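You operate a simulated robot arm through the tools that you are given. There is no shell and no other tool. Be economical: measure what you need, move in short steps, check, and stop when the job is done.

You are at the controls of a simulated robot arm. One attempt, no reset.

Task
Wax the patch on the white hatch panel and buff it clear.
Fine: wax from the boat wax tin on the yellow pad, haze off with the green cloth; both go back. Set down upright: yellow wax pad. A coat counts when it lies all over at full strength: go over it till it gets no stronger. What is to be rubbed or washed off counts as gone when no trace of it is left.

The check looks at the end state, three seconds after you hand in, the way a careful person would. Anything else that was tipped, shoved, dropped, spilled or broken makes it a failure. Flat cloth is picked up by pressing the open fingertips on it (5 to 10 N) and closing them slowly along it; thin cloth reads only 2 to 8 mm in the jaws.

Robot
A 6-joint arm with a two-finger parallel gripper on a trunk, on a base that drives. Base frame: it is fixed to the floor where the robot stands at the start and does not move with it; the origin is under the middle of the robot, x ahead of it, y to its left, z up; the surface under the hand at the start is at about z = 0.85. Lengths are in m, angles in rad, forces in N, time in s.
With the tool pointing down near the work surface it reaches from about 0.28 to 0.68 m from the robot's upright axis, wherever it stands. Its first joint turns from -2.897 to 2.897 rad. Payload 1.57 kg.
The TCP is the grasp point between the finger pads, 0.03 m short of the fingertips. In the tool frame z runs along the fingers and y along their closing line. The gripper opens to 0.11 m. The fingers are 0.024 m wide and 0.012 m thick; the gripper's body (0.048 by 0.112 m) begins 0.078 m behind the TCP.
Orientation is that of the tool frame in the base frame, as [roll, pitch, yaw] about the fixed x, y, z axes, in that order (R = Rz(yaw) Ry(pitch) Rx(roll)). With the fingers straight down and closing along the base's y, the tool's x points along the base's -x, its y along +y and its z along -z.

Tools
- The arm moves only by the tool nudge_tool. Its argument "commands" is a list of rows, each a list of 7 numbers: the opening, from 0 (shut) to 1 (fully open), then the shift along the base's x, y, z in m, then the turn, a rotation vector about the base's x, y, z in rad. In form: [[claw, x, y, z, wx, wy, wz], ...]. A call has 1 to 20 rows; each row shifts and turns the commanded pose from where the row before left it. Rows are played at 5 a second. More than 0.05 m and 0.15 rad between two rows, or a gripper value outside its range, and nothing of the call is played. Where a pose cannot be reached the arm comes as near as it can. A force on the tool above 40 N (or 10 N above the force at the start of the call, whichever is more), or a blocked arm, ends the call early, and 0.2 s more pass. Each finger travels about 0.108 m/s and halts on what it meets, pressing with about 39 N; the grip force reading is that of the motor and also rises with nothing between the fingers. The clock runs only during rows and for 0.2 s after the last one: add rows that do not move to give the fingers time. It gives the time, the measured TCP pose, the force on the tool (base axes), the opening and the grip force at its end, in the units of the frame above (readings bear some noise), with the torque about the TCP (base axes, N m) and any sound that the robot's microphone picked up.
- Cameras (640 x 400 px; columns grow to the right, rows downward): "scene" is now at [0.0478, 0.1209, 1.6453]; the picture's right is [-0.28, -0.96, 0.00], its down [-0.80, 0.23, -0.55] and it looks along [0.53, -0.15, -0.83] (base axes); focal length 277 px, centre (320, 200). "wrist" rides on the gripper at [0.07, 0.016, -0.141] in the tool frame; the picture's right is [-0.23, 0.97, 0.00], its down [-0.86, -0.20, -0.48] and it looks along [-0.47, -0.11, 0.88] (tool axes); focal length 222 px, centre (320, 200). There is no depth. A picture from a camera that has moved, and an enlarged one, comes with that camera's place and axes in the base frame and with its lens.
- capture(camera): a new picture of that camera. No time passes.
- lift_body(by): slides the trunk up (or, below 0, down) by that many m; the arm and the scene camera ride with it, the base frame stays. It gives what a move gives, with no picture.
- steer(legs): drives the robot by 1 to 6 legs, each [ahead, left, turn to the left] in m, m and rad, along the robot's own axes; the way and the turn of a leg run together, so that a leg with both is an arc; at most 1.5 m and 3.142 rad a leg. The arm and the cameras ride along, it lands a little off, and it stops where it bumps. It gives what a move gives.
- head_to(pan, tilt): turns the head with the scene camera to pan (to the left, within 2.094 rad either way) and tilt (down, from -0.506 to 1.204), counted from straight ahead of the robot. It gives what a move gives.
- inspect(camera, box): a new picture of the part [left, top, right, bottom] of that camera's present view, enlarged. No time passes.
- job_done(): hands the job in; it is judged then, once.

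Work in short steps. Places have to be worked out from the pictures, the camera data and where the tool is seen: move nearer, look again, correct. Check each grasp and each placing, and mend what went wrong. You have 120 turns and 98 pictures in all, those below and enlarged ones among them. Open the gripper and draw the arm clear of the work before you hand the job in, unless the task says otherwise.

The tools are called after "Call:" by a JSON object that holds its "api" and its "payload". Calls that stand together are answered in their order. nudge_tool: Moves the arm, as the interface text tells. Its arguments: {"type":"object","properties":{"commands":{"type":"array","items":{"type":"array","items":{"type":"number"}}}},"required":["commands"]} The other tools are called the same way: lift_body (by) slides the trunk up or down; steer (legs) drives the base; head_to (pan, tilt) turns the head that bears the scene camera; capture (camera) takes a picture; inspect (camera, box) takes an enlarged picture of a part of a camera's view; job_done () hands the job in.

At the start:

```text
clock: 0.0
position: [0.3786, -0.1225, 1.2336]
ee_rot: [-3.141, 0.002, -3.141]
force: [0.1, -0.2, -0.5]
wrist_torque: [-0.02, 0.03, 0.01]
gripper_width: 0.1102
gripper_force: 0.0
trunk travel left (down, up): [-0.25, 0.34]
robot x, y, heading: [-0.0002, 0.0015, -0.005]
head pan, tilt: [-0.281, 0.986]
```

scene: 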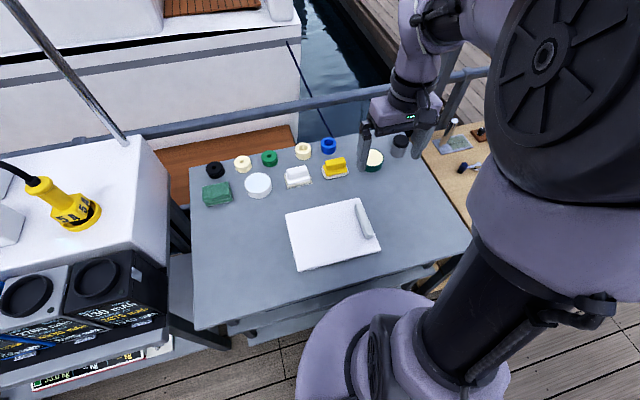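
wrist: 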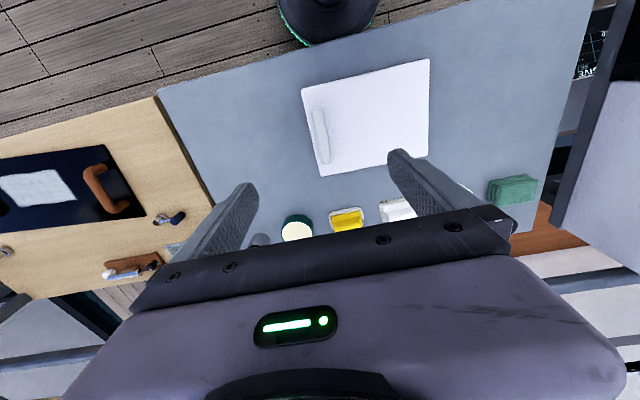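

I start by looking closer at the table with the items and the panel.

Call:
{"api": "inspect", "payload": {"camera": "scene", "box": [190, 120, 430, 270]}}

Call:
{"api": "inspect", "payload": {"camera": "wrist", "box": [240, 50, 560, 250]}}

```text
2.67 times, centred on (310, 195) of scene
camera zoom: at [0.0478, 0.1209, 1.6453], right [-0.28, -0.96, 0.0], down [-0.8, 0.23, -0.55], along [0.53, -0.15, -0.83], focal length 738 px, centre (347, 213)
```

zoom: 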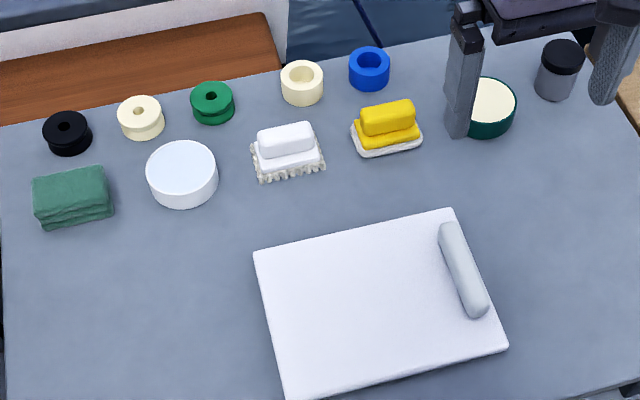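

```text
2.00 times, centred on (400, 150) of wrist
camera zoom: at [0.308, -0.106, 1.3749], right [0.23, 0.97, 0.0], down [0.86, -0.2, 0.48], along [0.47, -0.11, -0.88], focal length 444 px, centre (160, 300)
```

zoom: 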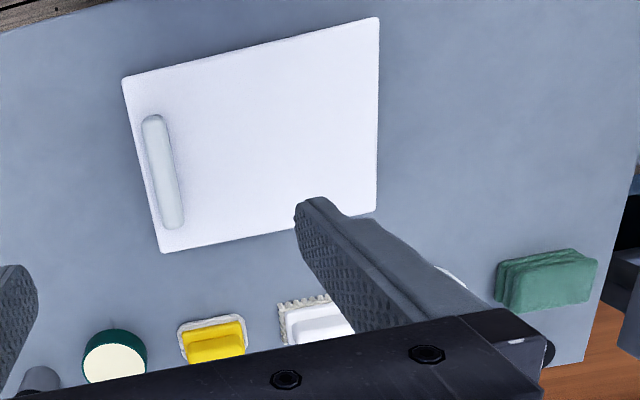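

The panel spans about x 0.32–0.52, y −0.15–0.10; pad at (0.66,−0.115), tin (0.647,−0.256), cloth (0.65,0.30). I look closer at the panel, and down at the gap between base and table.

Call:
{"api": "inspect", "payload": {"camera": "scene", "box": [280, 190, 390, 275]}}

Call:
{"api": "inspect", "payload": {"camera": "wrist", "box": [295, 50, 435, 185]}}

Call:
{"api": "head_to", "payload": {"pan": 0.3, "tilt": 1.2}}

Call:
{"api": "capture", "payload": {"camera": "scene"}}

```text
4.71 times, centred on (335, 232) of scene
camera zoom: at [0.0478, 0.1209, 1.6453], right [-0.28, -0.96, 0.0], down [-0.8, 0.23, -0.55], along [0.53, -0.15, -0.83], focal length 1303 px, centre (249, 47)
```

zoom: 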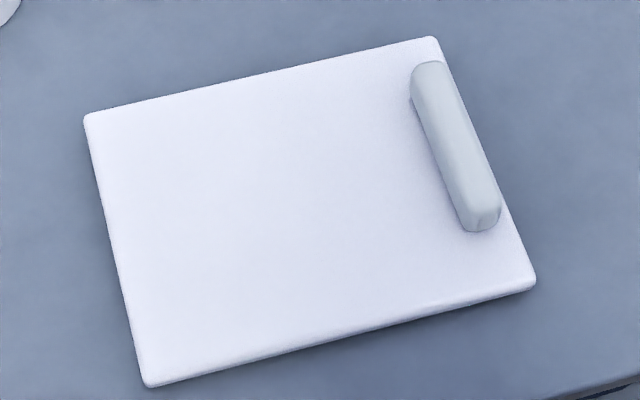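

```text
2.96 times, centred on (365, 118) of wrist
camera zoom: at [0.308, -0.106, 1.3749], right [0.23, 0.97, 0.0], down [0.86, -0.2, 0.48], along [0.47, -0.11, -0.88], focal length 658 px, centre (187, 444)
```

zoom: 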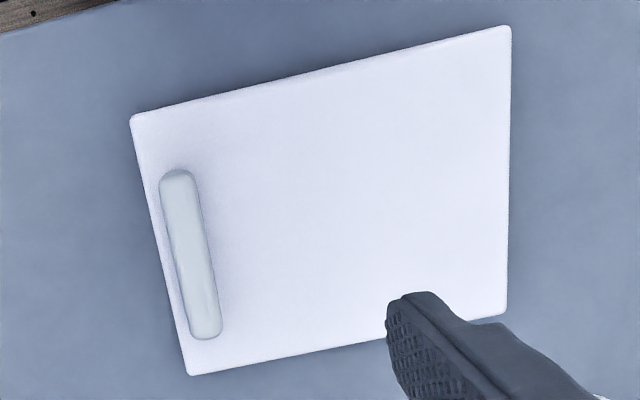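

```text
clock: 1.0
position: [0.378, -0.1223, 1.2313]
ee_rot: [-3.142, 0.0, 3.141]
force: [-0.1, 0.7, 0.5]
wrist_torque: [-0.02, -0.01, -0.01]
gripper_width: 0.11
gripper_force: 0.2
trunk travel left (down, up): [-0.25, 0.34]
robot x, y, heading: [-0.0017, 0.0025, 0.006]
head pan, tilt: [0.3, 1.201]
```

```text
91 pictures are left
camera scene: at [0.0335, 0.1569, 1.6318], right [0.29, -0.96, 0.0], down [-0.89, -0.27, -0.36], along [0.35, 0.11, -0.93], focal length 277 px, centre (320, 200)
```

scene: 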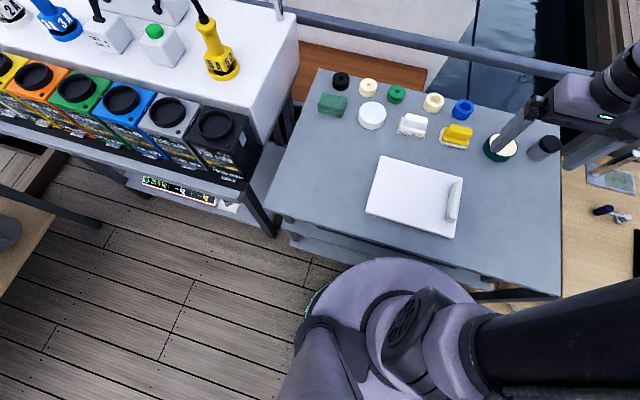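

The panel has no visible mark yet. I drive 0.12 m right so that pad and tin come within reach, and aim the head back.

Call:
{"api": "steer", "payload": {"legs": [[0, -0.13, 0]]}}

Call:
{"api": "head_to", "payload": {"pan": -0.1, "tilt": 0.95}}

Call:
{"api": "capture", "payload": {"camera": "scene"}}

Call:
{"api": "capture", "payload": {"camera": "wrist"}}

```text
clock: 2.3
position: [0.3781, -0.2516, 1.2338]
ee_rot: [3.14, 0.0, -3.141]
force: [-0.6, -0.3, -0.5]
wrist_torque: [0.06, 0.01, -0.04]
gripper_width: 0.1103
gripper_force: 0.1
trunk travel left (down, up): [-0.25, 0.34]
robot x, y, heading: [0.0024, -0.1273, 0.001]
head pan, tilt: [0.3, 1.201]
```

```text
clock: 3.1
position: [0.3785, -0.2508, 1.2332]
ee_rot: [3.141, 0.0, 3.142]
force: [-0.9, 0.7, 0.0]
wrist_torque: [-0.04, -0.01, -0.02]
gripper_width: 0.1101
gripper_force: 0.0
trunk travel left (down, up): [-0.25, 0.34]
robot x, y, heading: [-0.0016, -0.1266, 0.007]
head pan, tilt: [-0.099, 0.949]
```

```text
90 pictures are left
camera scene: at [0.0524, 0.0046, 1.6479], right [-0.1, -1.0, 0.0], down [-0.81, 0.08, -0.58], along [0.58, -0.06, -0.81], focal length 277 px, centre (320, 200)
```

scene: 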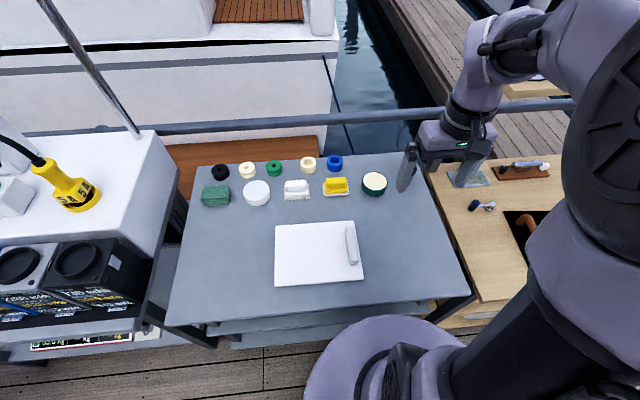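

```text
89 pictures are left
camera wrist: at [0.308, -0.2346, 1.3749], right [0.23, 0.97, 0.0], down [0.86, -0.2, 0.48], along [0.47, -0.11, -0.88], focal length 222 px, centre (320, 200)
```

wrist: 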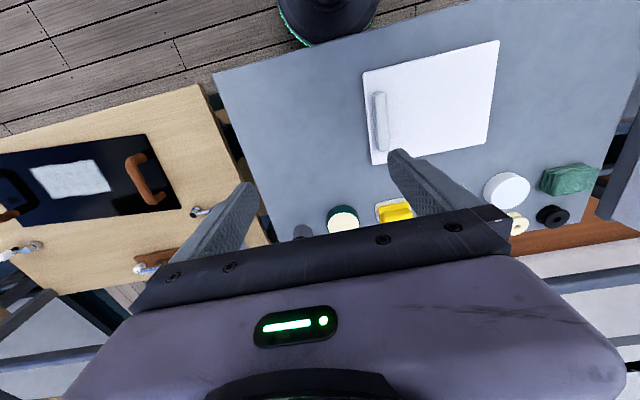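

Now a zoom on the row of items to tell the tin and pad apart.

Call:
{"api": "inspect", "payload": {"camera": "scene", "box": [280, 145, 420, 232]}}

Call:
{"api": "inspect", "payload": {"camera": "wrist", "box": [290, 180, 420, 245]}}

```text
4.57 times, centred on (350, 188) of scene
camera zoom: at [0.0524, 0.0046, 1.6479], right [-0.1, -1.0, 0.0], down [-0.81, 0.08, -0.58], along [0.58, -0.06, -0.81], focal length 1266 px, centre (183, 253)
```

zoom: 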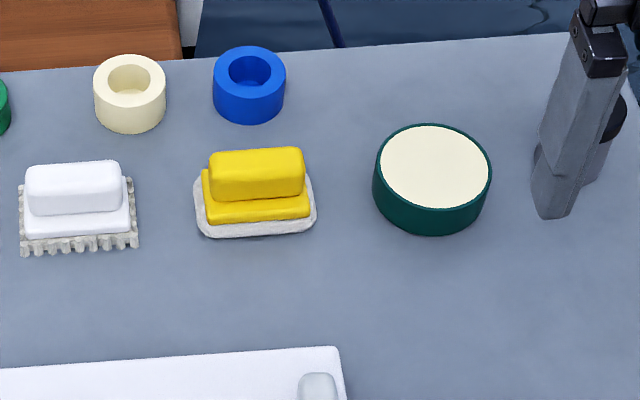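

```text
4.92 times, centred on (355, 212) of wrist
camera zoom: at [0.308, -0.2346, 1.3749], right [0.23, 0.97, 0.0], down [0.86, -0.2, 0.48], along [0.47, -0.11, -0.88], focal length 1094 px, centre (148, 138)
```

zoom: 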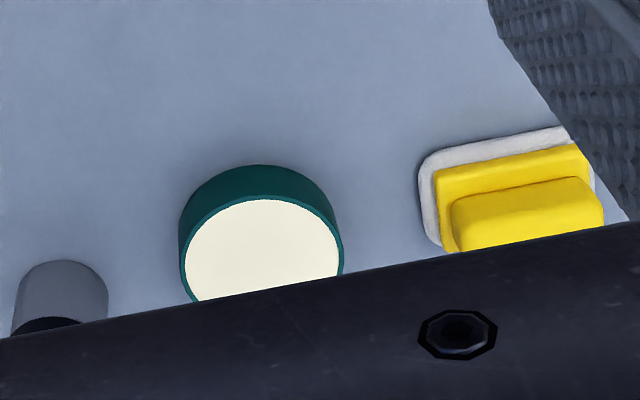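

The open green tin holds cream wax (centre ≈(0.657,−0.247), top ≈0.889); the yellow pad's handle is ≈(0.663,−0.108), long along y, so I grip along y as the gripper stands. Moving above it.

Call:
{"api": "nudge_tool", "payload": {"commands": [[1, 0.0316, 0.0159, -0.029, 0, 0, 0], [1, 0.0316, 0.0159, -0.029, 0, 0, 0], [1, 0.0316, 0.0159, -0.029, 0, 0, 0], [1, 0.0316, 0.0159, -0.029, 0, 0, 0], [1, 0.0316, 0.0159, -0.029, 0, 0, 0], [1, 0.0316, 0.0159, -0.029, 0, 0, 0], [1, 0.0316, 0.0159, -0.029, 0, 0, 0], [1, 0.0316, 0.0159, -0.029, 0, 0, 0], [1, 0.0316, 0.0159, -0.029, 0, 0, 0], [1, 0, 0, 0, 0, 0, 0]]}}

Call:
{"api": "capture", "payload": {"camera": "wrist"}}

Call:
{"api": "inspect", "payload": {"camera": "scene", "box": [280, 110, 420, 232]}}

```text
clock: 5.3
position: [0.6598, -0.1079, 0.9728]
ee_rot: [3.141, 0.0, -3.141]
force: [1.0, -0.3, 0.2]
wrist_torque: [0.03, -0.02, -0.01]
gripper_width: 0.1101
gripper_force: 0.0
trunk travel left (down, up): [-0.25, 0.34]
robot x, y, heading: [0.0001, -0.1291, 0.004]
head pan, tilt: [-0.099, 0.949]
```

```text
86 pictures are left
camera wrist: at [0.5901, -0.0902, 1.1148], right [0.23, 0.97, 0.0], down [0.86, -0.2, 0.48], along [0.47, -0.11, -0.88], focal length 222 px, centre (320, 200)
```

wrist: 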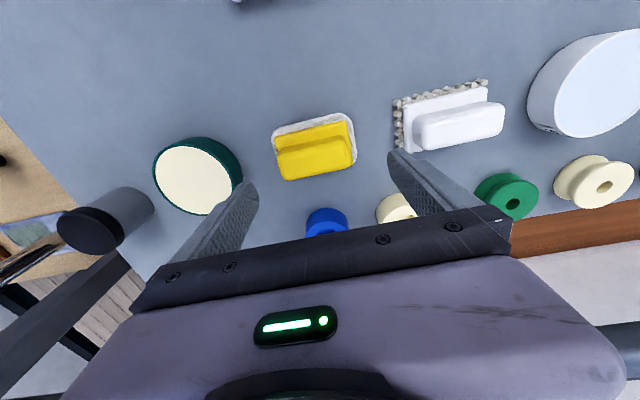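

```text
3.28 times, centred on (350, 171) of scene
camera zoom: at [0.0518, 0.0046, 1.648], right [-0.1, -1.0, 0.0], down [-0.81, 0.08, -0.58], along [0.58, -0.06, -0.81], focal length 908 px, centre (222, 295)
```

zoom: 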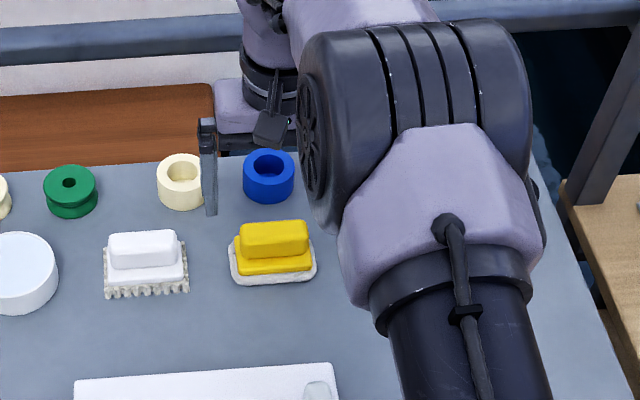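

The wrist camera confirms the handle at about (0.661,−0.110). I descend with the fingers either side of it until the tips are just above the yellow plate.

Call:
{"api": "nudge_tool", "payload": {"commands": [[1, 0.001, -0.001, -0.02, 0, 0, 0], [1, 0.001, -0.001, -0.02, 0, 0, 0], [1, 0, 0, -0.015, 0, 0, 0], [1, 0, 0, -0.009, 0, 0, 0], [1, 0, 0, 0, 0, 0, 0], [1, 0, 0, 0, 0, 0, 0]]}}

Call:
{"api": "capture", "payload": {"camera": "wrist"}}

```text
clock: 6.7
position: [0.6631, -0.1095, 0.9098]
ee_rot: [3.141, 0.0, 3.14]
force: [-0.2, 0.4, 0.3]
wrist_torque: [0.0, 0.02, -0.03]
gripper_width: 0.1097
gripper_force: 0.1
trunk travel left (down, up): [-0.25, 0.34]
robot x, y, heading: [-0.0016, -0.131, -0.001]
head pan, tilt: [-0.099, 0.949]
```

```text
84 pictures are left
camera wrist: at [0.594, -0.0932, 1.0508], right [0.23, 0.97, 0.0], down [0.86, -0.2, 0.48], along [0.47, -0.11, -0.88], focal length 222 px, centre (320, 200)
```

wrist: 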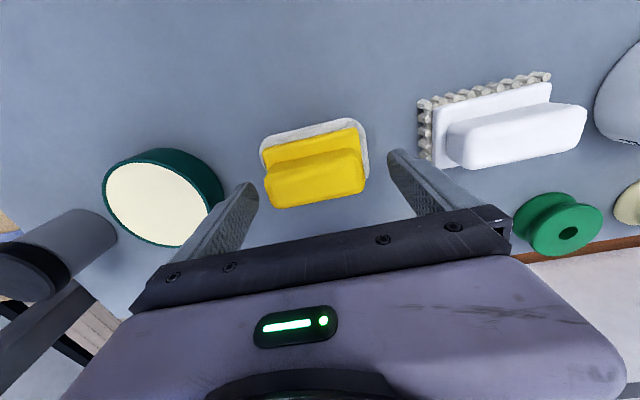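

Aligned. I go 6 mm lower and close slowly.

Call:
{"api": "nudge_tool", "payload": {"commands": [[1, 0, -0.001, -0.006, 0, 0, 0], [0.85, 0, 0, 0, 0, 0, 0], [0.7, 0, 0, 0, 0, 0, 0], [0.6, 0, 0, 0, 0, 0, 0], [0.5, 0, 0, 0, 0, 0, 0], [0.3, 0, 0, 0, 0, 0, 0], [0.3, 0, 0, 0, 0, 0, 0]]}}

Call:
{"api": "capture", "payload": {"camera": "wrist"}}

```text
clock: 8.3
position: [0.6635, -0.1096, 0.9032]
ee_rot: [-3.141, -0.001, 3.14]
force: [0.9, -0.2, -0.5]
wrist_torque: [-0.05, -0.03, -0.02]
gripper_width: 0.0802
gripper_force: 38.8
trunk travel left (down, up): [-0.25, 0.34]
robot x, y, heading: [0.0017, -0.1261, -0.001]
head pan, tilt: [-0.099, 0.949]
```

```text
83 pictures are left
camera wrist: at [0.5937, -0.0943, 1.0446], right [0.23, 0.97, 0.0], down [0.86, -0.2, 0.48], along [0.47, -0.11, -0.88], focal length 222 px, centre (320, 200)
```

wrist: 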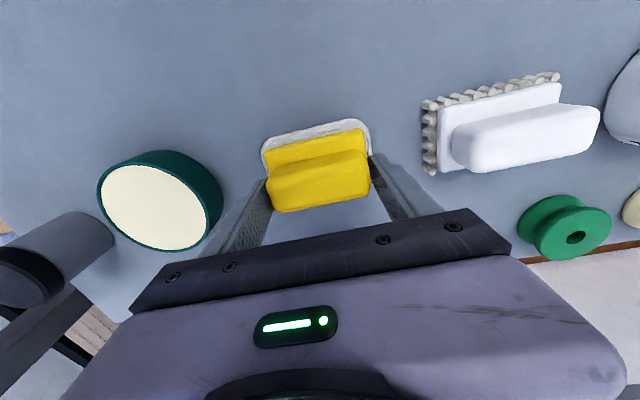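

Gripped at 80 mm. Lifting straight up to check.

Call:
{"api": "nudge_tool", "payload": {"commands": [[0.3, 0, 0, 0.02, 0, 0, 0], [0.3, 0, 0, 0.02, 0, 0, 0], [0.3, 0, 0, 0.02, 0, 0, 0], [0.3, 0, 0, 0.01, 0, 0, 0], [0.3, 0, 0, 0, 0, 0, 0]]}}

Call:
{"api": "capture", "payload": {"camera": "wrist"}}

Call:
{"api": "inspect", "payload": {"camera": "scene", "box": [280, 110, 420, 232]}}

```text
clock: 9.5
position: [0.6647, -0.1106, 0.972]
ee_rot: [3.141, 0.0, 3.141]
force: [0.2, -0.4, -1.0]
wrist_torque: [0.04, 0.0, 0.0]
gripper_width: 0.0802
gripper_force: 38.7
trunk travel left (down, up): [-0.25, 0.34]
robot x, y, heading: [-0.003, -0.1265, 0.002]
head pan, tilt: [-0.099, 0.949]
```

```text
82 pictures are left
camera wrist: at [0.5945, -0.0943, 1.114], right [0.23, 0.97, 0.0], down [0.86, -0.2, 0.48], along [0.47, -0.11, -0.88], focal length 222 px, centre (320, 200)
```

wrist: 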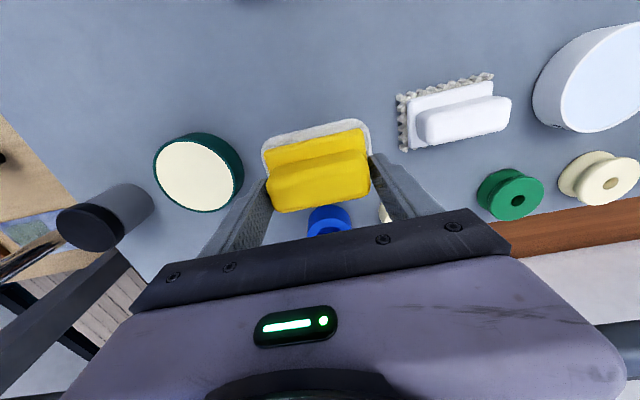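

```text
3.28 times, centred on (350, 171) of scene
camera zoom: at [0.0526, 0.0047, 1.6479], right [-0.1, -1.0, 0.0], down [-0.81, 0.08, -0.58], along [0.58, -0.06, -0.81], focal length 908 px, centre (222, 295)
```

zoom: 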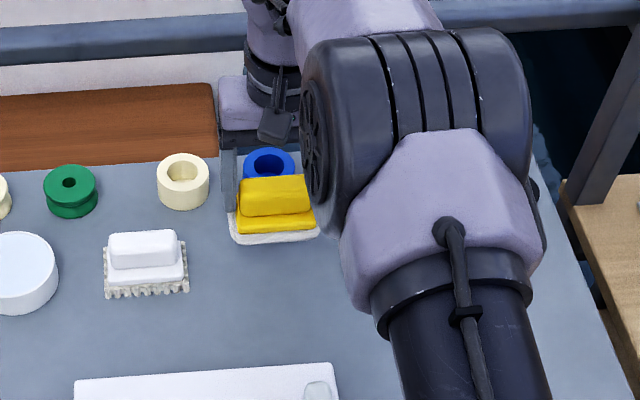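

The pad is held, its sole about 0.053 below the TCP. I move over the wax tin at (0.655,−0.246) and dip down to about its top.

Call:
{"api": "nudge_tool", "payload": {"commands": [[0.3, -0.003, -0.034, 0.003, 0, 0, 0], [0.3, -0.003, -0.034, 0, 0, 0, 0], [0.3, -0.003, -0.034, 0, 0, 0, 0], [0.3, 0, -0.034, 0, 0, 0, 0], [0.3, 0, 0, -0.01, 0, 0, 0], [0.3, 0, 0, -0.01, 0, 0, 0], [0.3, 0, 0, 0, 0, 0, 0]]}}

Call:
{"api": "capture", "payload": {"camera": "wrist"}}

Call:
{"api": "capture", "payload": {"camera": "scene"}}

```text
clock: 11.1
position: [0.6564, -0.247, 0.9548]
ee_rot: [-3.14, 0.001, -3.14]
force: [0.4, 0.1, -1.3]
wrist_torque: [0.03, -0.02, -0.01]
gripper_width: 0.08
gripper_force: 39.2
trunk travel left (down, up): [-0.25, 0.34]
robot x, y, heading: [-0.002, -0.1292, 0.001]
head pan, tilt: [-0.099, 0.949]
```

```text
80 pictures are left
camera wrist: at [0.5851, -0.2312, 1.0969], right [0.23, 0.97, 0.0], down [0.86, -0.2, 0.48], along [0.47, -0.11, -0.88], focal length 222 px, centre (320, 200)
```

wrist: 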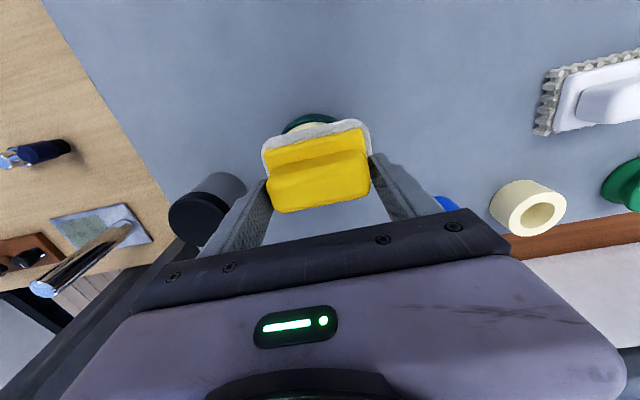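

```text
79 pictures are left
camera scene: at [0.0525, 0.0048, 1.648], right [-0.1, -1.0, 0.0], down [-0.81, 0.08, -0.58], along [0.58, -0.06, -0.81], focal length 277 px, centre (320, 200)
```

scene: 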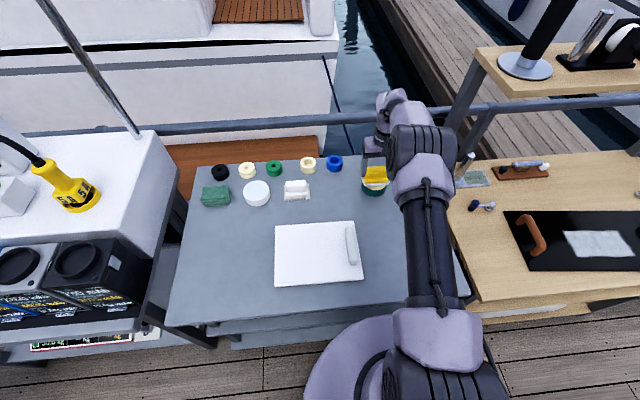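

Well centred over the tin and clear of the bottle. I lower in small steps to make contact.

Call:
{"api": "nudge_tool", "payload": {"commands": [[0.3, 0, 0, -0.005, 0, 0, 0], [0.3, 0, 0, -0.004, 0, 0, 0], [0.3, 0, 0, -0.003, 0, 0, 0], [0.3, 0, 0, 0, 0, 0, 0]]}}

```text
clock: 12.1
position: [0.6565, -0.247, 0.9423]
ee_rot: [3.141, -0.001, -3.141]
force: [0.5, -0.3, -1.2]
wrist_torque: [-0.02, 0.03, 0.03]
gripper_width: 0.0801
gripper_force: 39.2
trunk travel left (down, up): [-0.25, 0.34]
robot x, y, heading: [-0.001, -0.1279, 0.001]
head pan, tilt: [-0.099, 0.949]
```

No contact yet; lower further, 2 mm at a time.

Call:
{"api": "nudge_tool", "payload": {"commands": [[0.3, 0, 0, -0.002, 0, 0, 0], [0.3, 0, 0, -0.002, 0, 0, 0], [0.3, 0, 0, 0, 0, 0, 0]]}}

Call:
{"api": "nudge_tool", "payload": {"commands": [[0.3, 0, 0, -0.002, 0, 0, 0], [0.3, 0, 0, 0, 0, 0, 0]]}}

Call:
{"api": "inspect", "payload": {"camera": "scene", "box": [330, 140, 430, 210]}}

```text
clock: 12.9
position: [0.6555, -0.2464, 0.9386]
ee_rot: [3.141, 0.0, -3.141]
force: [-0.2, 0.5, -0.3]
wrist_torque: [0.0, -0.04, 0.0]
gripper_width: 0.0801
gripper_force: 39.3
trunk travel left (down, up): [-0.25, 0.34]
robot x, y, heading: [0.0003, -0.1306, -0.003]
head pan, tilt: [-0.099, 0.949]
```

```text
clock: 13.5
position: [0.6559, -0.2467, 0.9374]
ee_rot: [3.14, 0.001, 3.141]
force: [0.5, -0.4, 1.5]
wrist_torque: [-0.04, 0.06, -0.01]
gripper_width: 0.0798
gripper_force: 38.7
trunk travel left (down, up): [-0.25, 0.34]
robot x, y, heading: [-0.0023, -0.1295, 0.002]
head pan, tilt: [-0.099, 0.949]
```

```text
5.71 times, centred on (380, 175) of scene
camera zoom: at [0.0522, 0.0048, 1.648], right [-0.1, -1.0, 0.0], down [-0.81, 0.08, -0.58], along [0.58, -0.06, -0.81], focal length 1582 px, centre (-23, 343)
```

zoom: 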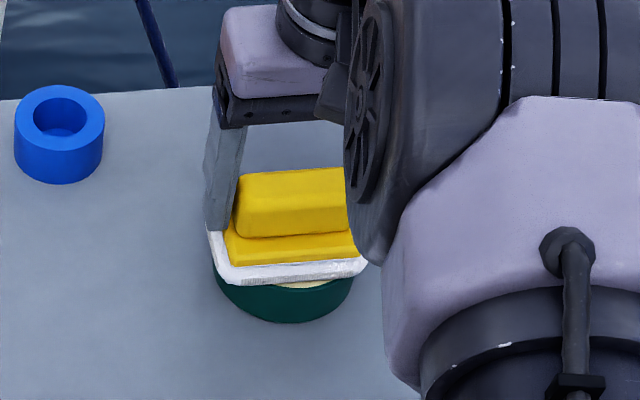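

Contact starts at TCP z ≈0.938. I press slightly more, hold, and lift straight up to see the sole.

Call:
{"api": "nudge_tool", "payload": {"commands": [[0.3, 0, 0, -0.0015, 0, 0, 0], [0.3, 0, 0, 0, 0, 0, 0], [0.3, 0, 0, 0, 0, 0, 0]]}}

Call:
{"api": "nudge_tool", "payload": {"commands": [[0.3, 0, 0, 0.01, 0, 0, 0], [0.3, 0, 0, 0.02, 0, 0, 0], [0.3, 0, 0, 0.01, 0, 0, 0], [0.3, 0, 0, 0, 0, 0, 0]]}}

Call:
{"api": "inspect", "payload": {"camera": "scene", "box": [330, 140, 430, 210]}}

```text
clock: 14.3
position: [0.6566, -0.2475, 0.9376]
ee_rot: [-3.14, 0.004, -3.14]
force: [2.2, -0.2, 18.0]
wrist_torque: [-0.04, 0.22, -0.03]
gripper_width: 0.0799
gripper_force: 39.2
trunk travel left (down, up): [-0.25, 0.34]
robot x, y, heading: [0.0007, -0.1313, -0.003]
head pan, tilt: [-0.099, 0.949]
```

```text
clock: 15.3
position: [0.6557, -0.2467, 0.9767]
ee_rot: [3.141, 0.001, 3.141]
force: [-0.7, -0.1, -0.5]
wrist_torque: [0.02, 0.02, -0.02]
gripper_width: 0.0801
gripper_force: 38.9
trunk travel left (down, up): [-0.25, 0.34]
robot x, y, heading: [-0.0015, -0.1269, 0.001]
head pan, tilt: [-0.099, 0.949]
```

```text
5.71 times, centred on (380, 175) of scene
camera zoom: at [0.0526, 0.0047, 1.6479], right [-0.1, -1.0, 0.0], down [-0.81, 0.08, -0.58], along [0.58, -0.06, -0.81], focal length 1582 px, centre (-23, 343)
```

zoom: 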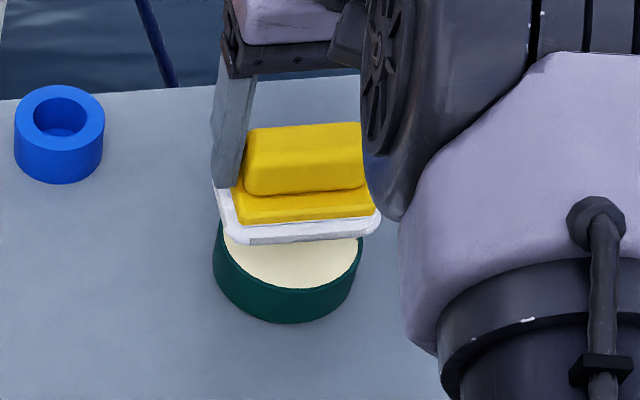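

I can't see the sole; I'll try it on the panel. Moving over the panel centre (0.42,−0.01).

Call:
{"api": "nudge_tool", "payload": {"commands": [[0.3, -0.0295, 0.0296, 0, 0, 0, 0], [0.3, -0.0295, 0.0296, 0, 0, 0, 0], [0.3, -0.0295, 0.0296, 0, 0, 0, 0], [0.3, -0.0295, 0.0296, 0, 0, 0, 0], [0.3, -0.0295, 0.0296, 0, 0, 0, 0], [0.3, -0.0295, 0.0296, 0, 0, 0, 0], [0.3, -0.0295, 0.0296, 0, 0, 0, 0], [0.3, -0.0295, 0.0296, 0, 0, 0, 0], [0.3, 0, 0, -0.03, 0, 0, 0], [0.3, 0, 0, 0, 0, 0, 0]]}}

Call:
{"api": "inspect", "payload": {"camera": "scene", "box": [260, 150, 420, 300]}}

Call:
{"api": "capture", "payload": {"camera": "wrist"}}

```text
clock: 17.5
position: [0.4199, -0.0101, 0.9449]
ee_rot: [-3.141, 0.0, -3.141]
force: [-0.9, 0.3, 0.1]
wrist_torque: [0.03, 0.0, -0.04]
gripper_width: 0.08
gripper_force: 39.2
trunk travel left (down, up): [-0.25, 0.34]
robot x, y, heading: [-0.0014, -0.1296, 0.002]
head pan, tilt: [-0.099, 0.949]
```

```text
2.67 times, centred on (340, 225) of scene
camera zoom: at [0.0519, 0.0048, 1.648], right [-0.1, -1.0, 0.0], down [-0.81, 0.08, -0.58], along [0.58, -0.06, -0.81], focal length 738 px, centre (267, 133)
```

zoom: 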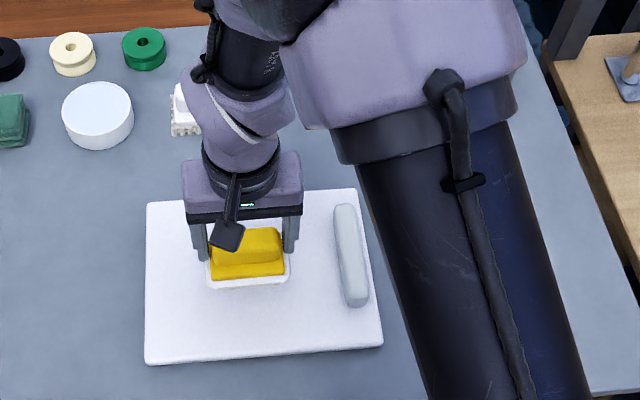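

```text
75 pictures are left
camera wrist: at [0.3494, 0.0069, 1.0867], right [0.23, 0.97, 0.0], down [0.85, -0.2, 0.48], along [0.47, -0.11, -0.88], focal length 222 px, centre (320, 200)
```

wrist: 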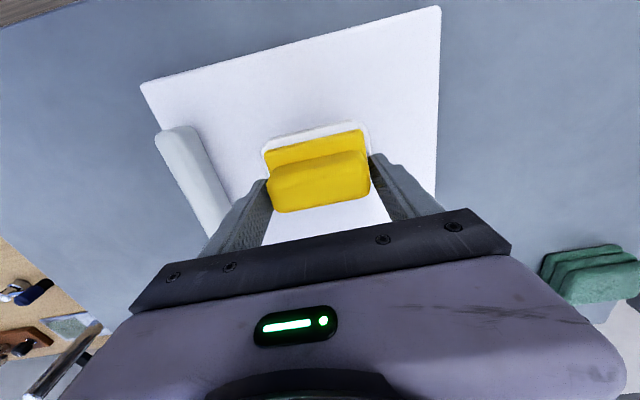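

I lower to find panel contact.

Call:
{"api": "nudge_tool", "payload": {"commands": [[0.3, 0, 0, -0.01, 0, 0, 0], [0.3, 0, 0, -0.01, 0, 0, 0], [0.3, 0, 0, -0.004, 0, 0, 0], [0.3, 0, 0, 0, 0, 0, 0]]}}

Call:
{"api": "nudge_tool", "payload": {"commands": [[0.3, 0, 0, -0.002, 0, 0, 0], [0.3, 0, 0, 0, 0, 0, 0]]}}

Call:
{"api": "nudge_tool", "payload": {"commands": [[0.3, 0, 0, -0.002, 0, 0, 0], [0.3, 0, 0, 0, 0, 0, 0]]}}

```text
clock: 18.5
position: [0.4205, -0.0109, 0.9233]
ee_rot: [3.14, 0.003, -3.141]
force: [2.4, -0.8, 27.4]
wrist_torque: [-0.18, 0.1, -0.02]
gripper_width: 0.0802
gripper_force: 39.0
trunk travel left (down, up): [-0.25, 0.34]
robot x, y, heading: [-0.0015, -0.1311, 0.004]
head pan, tilt: [-0.099, 0.949]
```

```text
clock: 18.9
position: [0.4203, -0.0102, 0.9217]
ee_rot: [3.14, 0.005, 3.14]
force: [-4.6, -3.0, 25.5]
wrist_torque: [-0.39, 0.6, 0.02]
gripper_width: 0.08
gripper_force: 39.4
trunk travel left (down, up): [-0.25, 0.34]
robot x, y, heading: [0.0036, -0.1283, -0.002]
head pan, tilt: [-0.099, 0.949]
stopped in row 1: the force on the tool passed its limit at 43 N (the readings are from after the stop); the commanded pose is now the measured one
```

```text
clock: 19.3
position: [0.4199, -0.0095, 0.922]
ee_rot: [3.14, 0.006, 3.14]
force: [-5.6, -3.6, 28.4]
wrist_torque: [-0.36, 0.64, -0.01]
gripper_width: 0.0803
gripper_force: 39.1
trunk travel left (down, up): [-0.25, 0.34]
robot x, y, heading: [-0.0013, -0.1271, 0.0]
head pan, tilt: [-0.099, 0.949]
stopped in row 1: the force on the tool passed its limit at 42 N (the readings are from after the stop); the commanded pose is now the measured one
```

Contact is at about z 0.923 and I pressed too hard. Ease up 2 mm.

Call:
{"api": "nudge_tool", "payload": {"commands": [[0.3, 0, 0, 0.0015, 0, 0, 0], [0.3, 0, 0, 0, 0, 0, 0]]}}

Call:
{"api": "capture", "payload": {"camera": "wrist"}}

```text
clock: 19.9
position: [0.4237, -0.0097, 0.9224]
ee_rot: [3.14, 0.009, -3.14]
force: [-0.2, 0.3, 1.5]
wrist_torque: [-0.09, 0.11, 0.01]
gripper_width: 0.08
gripper_force: 39.3
trunk travel left (down, up): [-0.25, 0.34]
robot x, y, heading: [-0.0003, -0.1338, -0.003]
head pan, tilt: [-0.099, 0.949]
```

```text
74 pictures are left
camera wrist: at [0.3505, 0.0062, 1.0641], right [0.23, 0.97, 0.0], down [0.85, -0.2, 0.48], along [0.47, -0.11, -0.88], focal length 222 px, centre (320, 200)
```

wrist: 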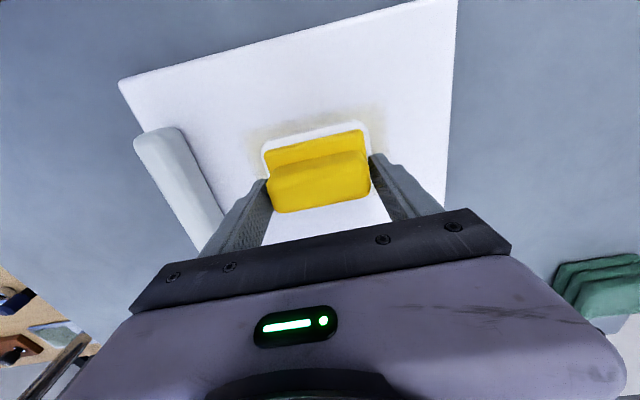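

Wax shows as a yellowish haze. I press lightly and do a first pass along x at y≈−0.01.

Call:
{"api": "nudge_tool", "payload": {"commands": [[0.3, 0, 0, -0.0006, 0, 0, 0], [0.3, 0.015, 0, 0, 0, 0, 0], [0.3, 0.015, 0, 0, 0, 0, 0], [0.3, 0.015, 0, 0, 0, 0, 0], [0.3, 0.015, 0, 0, 0, 0, 0], [0.3, 0, 0, 0, 0, 0, 0]]}}

Call:
{"api": "capture", "payload": {"camera": "wrist"}}

```text
clock: 21.3
position: [0.4819, -0.0095, 0.922]
ee_rot: [3.141, 0.007, 3.141]
force: [-1.9, 0.6, 4.8]
wrist_torque: [-0.03, 0.0, 0.01]
gripper_width: 0.0801
gripper_force: 39.4
trunk travel left (down, up): [-0.25, 0.34]
robot x, y, heading: [-0.0003, -0.127, 0.002]
head pan, tilt: [-0.099, 0.949]
```

```text
73 pictures are left
camera wrist: at [0.4112, 0.0064, 1.0641], right [0.23, 0.97, 0.0], down [0.85, -0.2, 0.48], along [0.47, -0.11, -0.88], focal length 222 px, centre (320, 200)
```

wrist: 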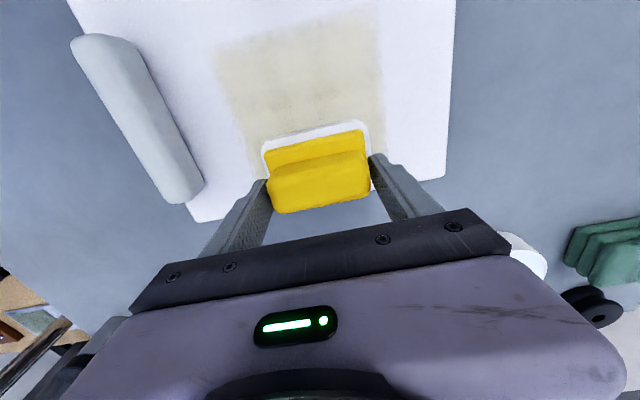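

A coat appears at ~5 N. Stroke back towards me to x≈0.352.

Call:
{"api": "nudge_tool", "payload": {"commands": [[0.3, -0.015, 0, 0, 0, 0, 0], [0.3, -0.015, 0, 0, 0, 0, 0], [0.3, -0.015, 0, 0, 0, 0, 0], [0.3, -0.015, 0, 0, 0, 0, 0], [0.3, -0.015, 0, 0, 0, 0, 0], [0.3, -0.015, 0, 0, 0, 0, 0], [0.3, -0.015, 0, 0, 0, 0, 0], [0.3, -0.015, 0, 0, 0, 0, 0], [0.3, -0.01, 0, 0, 0, 0, 0], [0.3, 0, 0, 0, 0, 0, 0]]}}

Call:
{"api": "capture", "payload": {"camera": "wrist"}}

Call:
{"api": "inspect", "payload": {"camera": "scene", "box": [260, 190, 400, 300]}}

```text
clock: 23.5
position: [0.3534, -0.0103, 0.9214]
ee_rot: [3.139, 0.005, -3.141]
force: [15.6, 1.2, 23.4]
wrist_torque: [0.06, -0.61, -0.01]
gripper_width: 0.0801
gripper_force: 39.2
trunk travel left (down, up): [-0.25, 0.34]
robot x, y, heading: [0.0033, -0.1265, 0.002]
head pan, tilt: [-0.099, 0.949]
```

```text
72 pictures are left
camera wrist: at [0.2814, 0.0065, 1.0639], right [0.23, 0.97, 0.0], down [0.85, -0.2, 0.48], along [0.47, -0.11, -0.88], focal length 222 px, centre (320, 200)
```

wrist: 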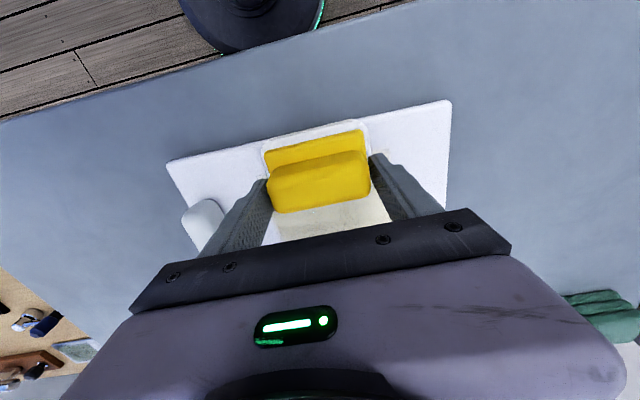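

```text
3.64 times, centred on (330, 245) of scene
camera zoom: at [0.0531, 0.0043, 1.6481], right [-0.1, -1.0, 0.0], down [-0.81, 0.08, -0.58], along [0.58, -0.06, -0.81], focal length 1007 px, centre (284, 36)
```

zoom: 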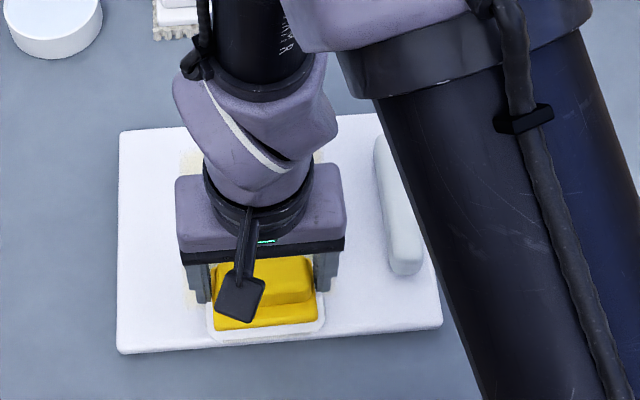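

Force rose to 23 N; ease up, shift to y≈0.045 and stroke forward.

Call:
{"api": "nudge_tool", "payload": {"commands": [[0.3, 0, 0, 0.001, 0, 0, 0], [0.3, 0, 0.014, 0, 0, 0, 0], [0.3, 0, 0.014, 0, 0, 0, 0], [0.3, 0, 0.014, 0, 0, 0, 0], [0.3, 0, 0.014, 0, 0, 0, 0], [0.3, 0, 0, 0, 0, 0, 0]]}}

Call:
{"api": "inspect", "payload": {"camera": "scene", "box": [260, 190, 400, 300]}}

```text
clock: 24.9
position: [0.3522, 0.0464, 0.9241]
ee_rot: [3.14, 0.006, 3.14]
force: [0.4, 1.2, -1.3]
wrist_torque: [-0.01, -0.02, -0.01]
gripper_width: 0.08
gripper_force: 38.6
trunk travel left (down, up): [-0.25, 0.34]
robot x, y, heading: [0.0005, -0.1273, -0.001]
head pan, tilt: [-0.099, 0.949]
```

```text
3.64 times, centred on (330, 245) of scene
camera zoom: at [0.0525, 0.0046, 1.6479], right [-0.1, -1.0, 0.0], down [-0.81, 0.08, -0.58], along [0.58, -0.06, -0.81], focal length 1007 px, centre (284, 36)
```

zoom: 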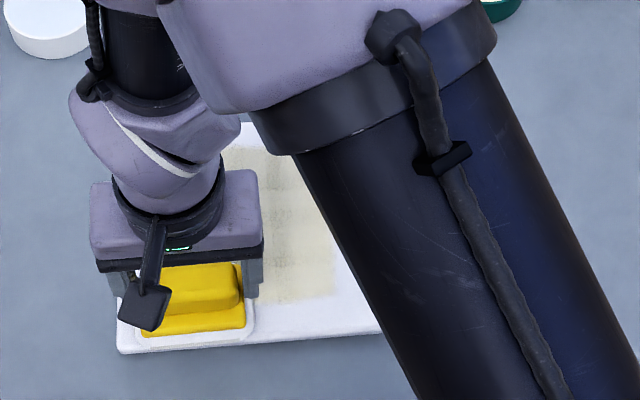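

The coat ends near x≈0.346 though the pad went further, so the patch starts there. Press lightly and stroke forward at y≈0.046.

Call:
{"api": "nudge_tool", "payload": {"commands": [[0.3, 0, 0, -0.0016, 0, 0, 0], [0.3, 0.013, 0, 0, 0, 0, 0], [0.3, 0.013, 0, 0, 0, 0, 0], [0.3, 0, 0, 0, 0, 0, 0]]}}

```text
clock: 25.9
position: [0.377, 0.0459, 0.9228]
ee_rot: [3.141, 0.007, 3.141]
force: [-12.3, 0.2, 17.7]
wrist_torque: [-0.04, 0.74, -0.06]
gripper_width: 0.08
gripper_force: 38.9
trunk travel left (down, up): [-0.25, 0.34]
robot x, y, heading: [-0.0014, -0.1298, -0.004]
head pan, tilt: [-0.099, 0.949]
```

Call:
{"api": "nudge_tool", "payload": {"commands": [[0.3, 0.01, 0, 0.0005, 0, 0, 0], [0.3, 0.014, 0, 0, 0, 0, 0], [0.3, 0.014, 0, 0, 0, 0, 0], [0.3, 0.014, 0, 0, 0, 0, 0], [0.3, 0.014, 0, 0, 0, 0, 0], [0.3, 0.014, 0, 0, 0, 0, 0], [0.3, 0.014, 0, 0, 0, 0, 0], [0.3, 0.012, 0, 0, 0, 0, 0], [0.3, 0, 0, 0, 0, 0, 0]]}}

Call:
{"api": "capture", "payload": {"camera": "wrist"}}

```text
clock: 27.9
position: [0.4829, 0.0464, 0.9217]
ee_rot: [3.139, 0.006, -3.141]
force: [-4.3, 0.2, 6.4]
wrist_torque: [0.02, 0.08, 0.01]
gripper_width: 0.08
gripper_force: 39.2
trunk travel left (down, up): [-0.25, 0.34]
robot x, y, heading: [-0.0011, -0.1272, 0.001]
head pan, tilt: [-0.099, 0.949]
```

```text
69 pictures are left
camera wrist: at [0.4124, 0.0625, 1.0638], right [0.23, 0.97, 0.0], down [0.85, -0.2, 0.48], along [0.47, -0.11, -0.88], focal length 222 px, centre (320, 200)
```

wrist: 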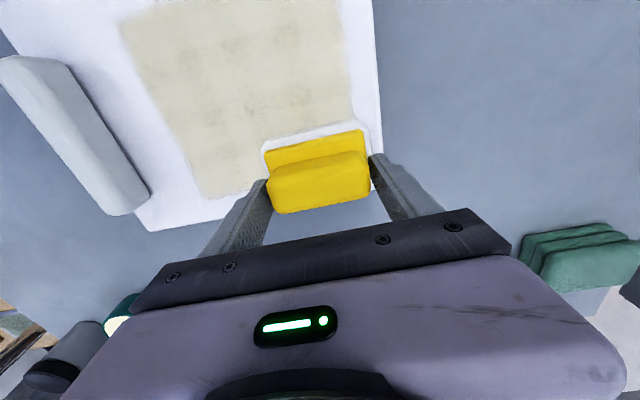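

The patch's far edge is about x≈0.488 and left edge y≈0.08. Stroke across toward −y to find the right edge, staying off the handle.

Call:
{"api": "nudge_tool", "payload": {"commands": [[0.3, -0.012, 0, 0, 0, 0, 0], [0.3, -0.012, 0, 0, 0, 0, 0], [0.3, 0, -0.0138, 0, 0, 0, 0], [0.3, 0, -0.0138, 0, 0, 0, 0], [0.3, 0, -0.0138, 0, 0, 0, 0], [0.3, 0, -0.0138, 0, 0, 0, 0], [0.3, 0, -0.0138, 0, 0, 0, 0], [0.3, 0, -0.0138, 0, 0, 0, 0], [0.3, 0, -0.0138, 0, 0, 0, 0], [0.3, 0, 0, 0, 0, 0, 0]]}}

Call:
{"api": "capture", "payload": {"camera": "wrist"}}

```text
clock: 30.1
position: [0.4598, -0.0497, 0.9224]
ee_rot: [3.139, 0.004, -3.141]
force: [0.8, 9.8, 14.6]
wrist_torque: [0.49, 0.0, -0.07]
gripper_width: 0.0801
gripper_force: 39.4
trunk travel left (down, up): [-0.25, 0.34]
robot x, y, heading: [-0.0003, -0.1262, 0.002]
head pan, tilt: [-0.099, 0.949]
```

```text
68 pictures are left
camera wrist: at [0.3886, -0.0333, 1.0637], right [0.23, 0.97, 0.0], down [0.85, -0.2, 0.48], along [0.47, -0.11, -0.88], focal length 222 px, centre (320, 200)
```

wrist: 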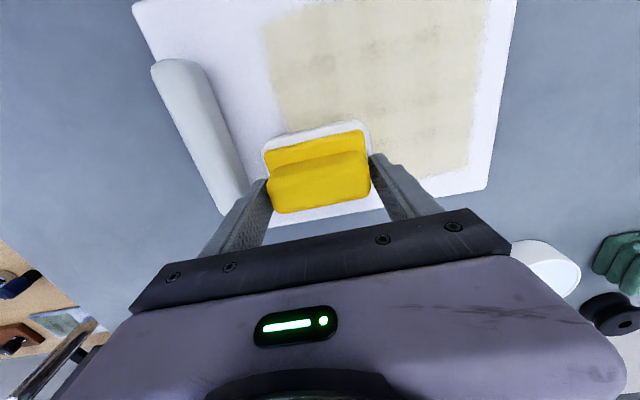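

Now the right strip: stroke toward me at y≈−0.05.

Call:
{"api": "nudge_tool", "payload": {"commands": [[0.3, -0.012, 0, 0.0003, 0, 0, 0], [0.3, -0.013, 0, 0, 0, 0, 0], [0.3, -0.013, 0, 0.0002, 0, 0, 0], [0.3, -0.013, 0, 0, 0, 0, 0], [0.3, -0.013, 0, 0.0002, 0, 0, 0], [0.3, -0.013, 0, 0, 0, 0, 0], [0.3, -0.013, 0, 0.0002, 0, 0, 0], [0.3, 0, 0, 0, 0, 0, 0]]}}

Call:
{"api": "nudge_tool", "payload": {"commands": [[0.3, 0.013, 0.0, 0, 0, 0, 0], [0.3, 0.013, 0, 0, 0, 0, 0], [0.3, 0.013, 0, 0, 0, 0, 0], [0.3, 0.013, 0, 0, 0, 0, 0], [0.3, 0.013, 0, 0, 0, 0, 0], [0.3, 0.013, 0, 0, 0, 0, 0], [0.3, 0.013, 0, -0.0003, 0, 0, 0], [0.3, 0.013, 0, 0, 0, 0, 0], [0.3, 0, 0, 0, 0, 0, 0]]}}

Call:
{"api": "capture", "payload": {"camera": "wrist"}}

```text
clock: 31.9
position: [0.3694, -0.0498, 0.9228]
ee_rot: [3.141, 0.005, -3.141]
force: [0.0, 0.0, -0.3]
wrist_torque: [0.06, -0.03, -0.01]
gripper_width: 0.0801
gripper_force: 39.2
trunk travel left (down, up): [-0.25, 0.34]
robot x, y, heading: [-0.0002, -0.1305, 0.001]
head pan, tilt: [-0.099, 0.949]
```

```text
clock: 33.9
position: [0.4739, -0.0499, 0.9226]
ee_rot: [3.14, 0.005, -3.141]
force: [-2.1, -0.8, 4.3]
wrist_torque: [-0.04, 0.14, 0.02]
gripper_width: 0.0801
gripper_force: 39.2
trunk travel left (down, up): [-0.25, 0.34]
robot x, y, heading: [0.0022, -0.129, -0.007]
head pan, tilt: [-0.099, 0.949]
```

```text
67 pictures are left
camera wrist: at [0.4029, -0.0336, 1.0637], right [0.23, 0.97, 0.0], down [0.85, -0.2, 0.48], along [0.47, -0.11, -0.88], focal length 222 px, centre (320, 200)
```

wrist: 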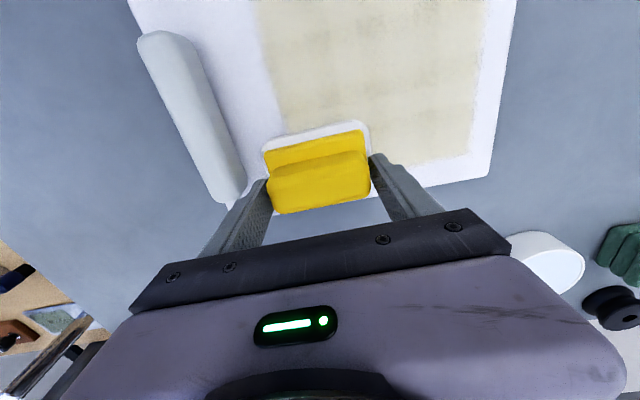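

The right edge is y≈−0.069, so the patch is about x 0.346–0.488, y −0.069–0.08. Now a full second coat, several strokes back and forth.

Call:
{"api": "nudge_tool", "payload": {"commands": [[0.3, 0, 0.01, -0.0003, 0, 0, 0], [0.3, -0.015, 0, 0, 0, 0, 0], [0.3, -0.015, 0, 0.0001, 0, 0, 0], [0.3, -0.015, 0, 0, 0, 0, 0], [0.3, -0.015, 0, 0.0001, 0, 0, 0], [0.3, -0.015, 0, 0, 0, 0, 0], [0.3, -0.015, 0, 0.0001, 0, 0, 0], [0.3, -0.015, 0, 0, 0, 0, 0], [0.3, 0, 0.02, 0, 0, 0, 0], [0.3, 0, 0.02, 0, 0, 0, 0], [0.3, 0.015, 0, 0, 0, 0, 0], [0.3, 0.015, 0, 0, 0, 0, 0], [0.3, 0.015, 0, 0, 0, 0, 0], [0.3, 0.015, 0, 0, 0, 0, 0], [0.3, 0.015, 0, 0, 0, 0, 0], [0.3, 0.015, 0, 0, 0, 0, 0], [0.3, 0.015, 0, 0, 0, 0, 0], [0.3, 0, 0, 0, 0, 0, 0]]}}

Call:
{"api": "nudge_tool", "payload": {"commands": [[0.3, 0, 0.02, 0, 0, 0, 0], [0.3, 0, 0.02, 0, 0, 0, 0], [0.3, -0.015, 0, 0, 0, 0, 0], [0.3, -0.015, 0, 0.0001, 0, 0, 0], [0.3, -0.015, 0, 0, 0, 0, 0], [0.3, -0.015, 0, 0.0001, 0, 0, 0], [0.3, -0.015, 0, 0, 0, 0, 0], [0.3, -0.015, 0, 0.0001, 0, 0, 0], [0.3, -0.015, 0, 0, 0, 0, 0], [0.3, 0, 0, 0, 0, 0, 0]]}}

Call:
{"api": "inspect", "payload": {"camera": "scene", "box": [260, 190, 400, 300]}}

```text
clock: 37.7
position: [0.4744, 0.0, 0.9224]
ee_rot: [3.141, 0.006, 3.141]
force: [0.6, -0.1, -1.3]
wrist_torque: [0.0, 0.03, -0.02]
gripper_width: 0.0798
gripper_force: 38.9
trunk travel left (down, up): [-0.25, 0.34]
robot x, y, heading: [-0.0041, -0.131, -0.003]
head pan, tilt: [-0.099, 0.949]
```

```text
clock: 39.9
position: [0.3694, 0.0404, 0.9226]
ee_rot: [3.138, 0.005, -3.142]
force: [0.2, 0.0, -0.8]
wrist_torque: [0.0, 0.04, -0.01]
gripper_width: 0.0799
gripper_force: 39.2
trunk travel left (down, up): [-0.25, 0.34]
robot x, y, heading: [0.0007, -0.1299, 0.004]
head pan, tilt: [-0.099, 0.949]
```

```text
3.64 times, centred on (330, 245) of scene
camera zoom: at [0.0526, 0.0047, 1.6479], right [-0.1, -1.0, 0.0], down [-0.81, 0.08, -0.58], along [0.58, -0.06, -0.81], focal length 1007 px, centre (284, 36)
```

zoom: 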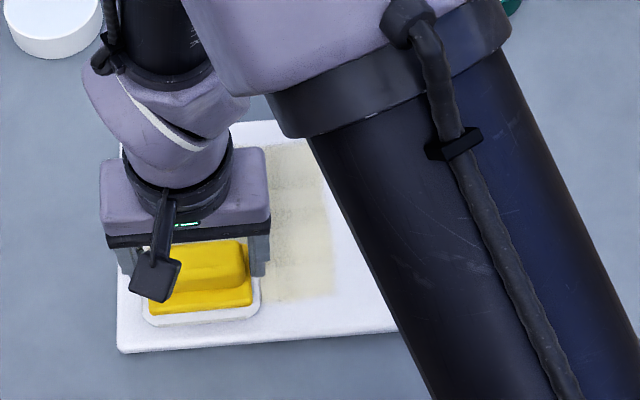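

Contact had been lost in part. Lower 0.8 mm and stroke again, checking the force after each pass.

Call:
{"api": "nudge_tool", "payload": {"commands": [[0.3, 0, 0, -0.0008, 0, 0, 0], [0.3, 0.015, 0, 0, 0, 0, 0], [0.3, 0.015, 0, 0, 0, 0, 0], [0.3, 0.015, 0, 0, 0, 0, 0], [0.3, 0.015, 0, 0, 0, 0, 0], [0.3, 0.015, 0, 0, 0, 0, 0], [0.3, 0.015, 0, 0, 0, 0, 0], [0.3, 0.015, 0, 0, 0, 0, 0], [0.3, 0, 0, 0, 0, 0, 0]]}}

Call:
{"api": "nudge_tool", "payload": {"commands": [[0.3, 0, 0, -0.0003, 0, 0, 0], [0.3, -0.015, 0, 0, 0, 0, 0], [0.3, -0.015, 0, 0, 0, 0, 0], [0.3, -0.015, 0, 0, 0, 0, 0], [0.3, -0.015, 0, 0, 0, 0, 0], [0.3, -0.015, 0, 0, 0, 0, 0], [0.3, -0.015, 0, 0, 0, 0, 0], [0.3, -0.015, 0, 0, 0, 0, 0], [0.3, 0, 0, 0, 0, 0, 0]]}}

```text
clock: 41.9
position: [0.4743, 0.0399, 0.9229]
ee_rot: [3.139, 0.003, 3.141]
force: [-1.0, -0.1, 1.9]
wrist_torque: [0.0, -0.01, -0.02]
gripper_width: 0.0801
gripper_force: 39.1
trunk travel left (down, up): [-0.25, 0.34]
robot x, y, heading: [-0.0002, -0.1305, 0.002]
head pan, tilt: [-0.099, 0.949]
```

```text
clock: 43.9
position: [0.3696, 0.04, 0.9211]
ee_rot: [3.14, 0.004, 3.14]
force: [14.4, 0.8, 24.0]
wrist_torque: [0.03, -0.62, 0.01]
gripper_width: 0.0799
gripper_force: 38.5
trunk travel left (down, up): [-0.25, 0.34]
robot x, y, heading: [-0.0005, -0.1314, 0.001]
head pan, tilt: [-0.099, 0.949]
```

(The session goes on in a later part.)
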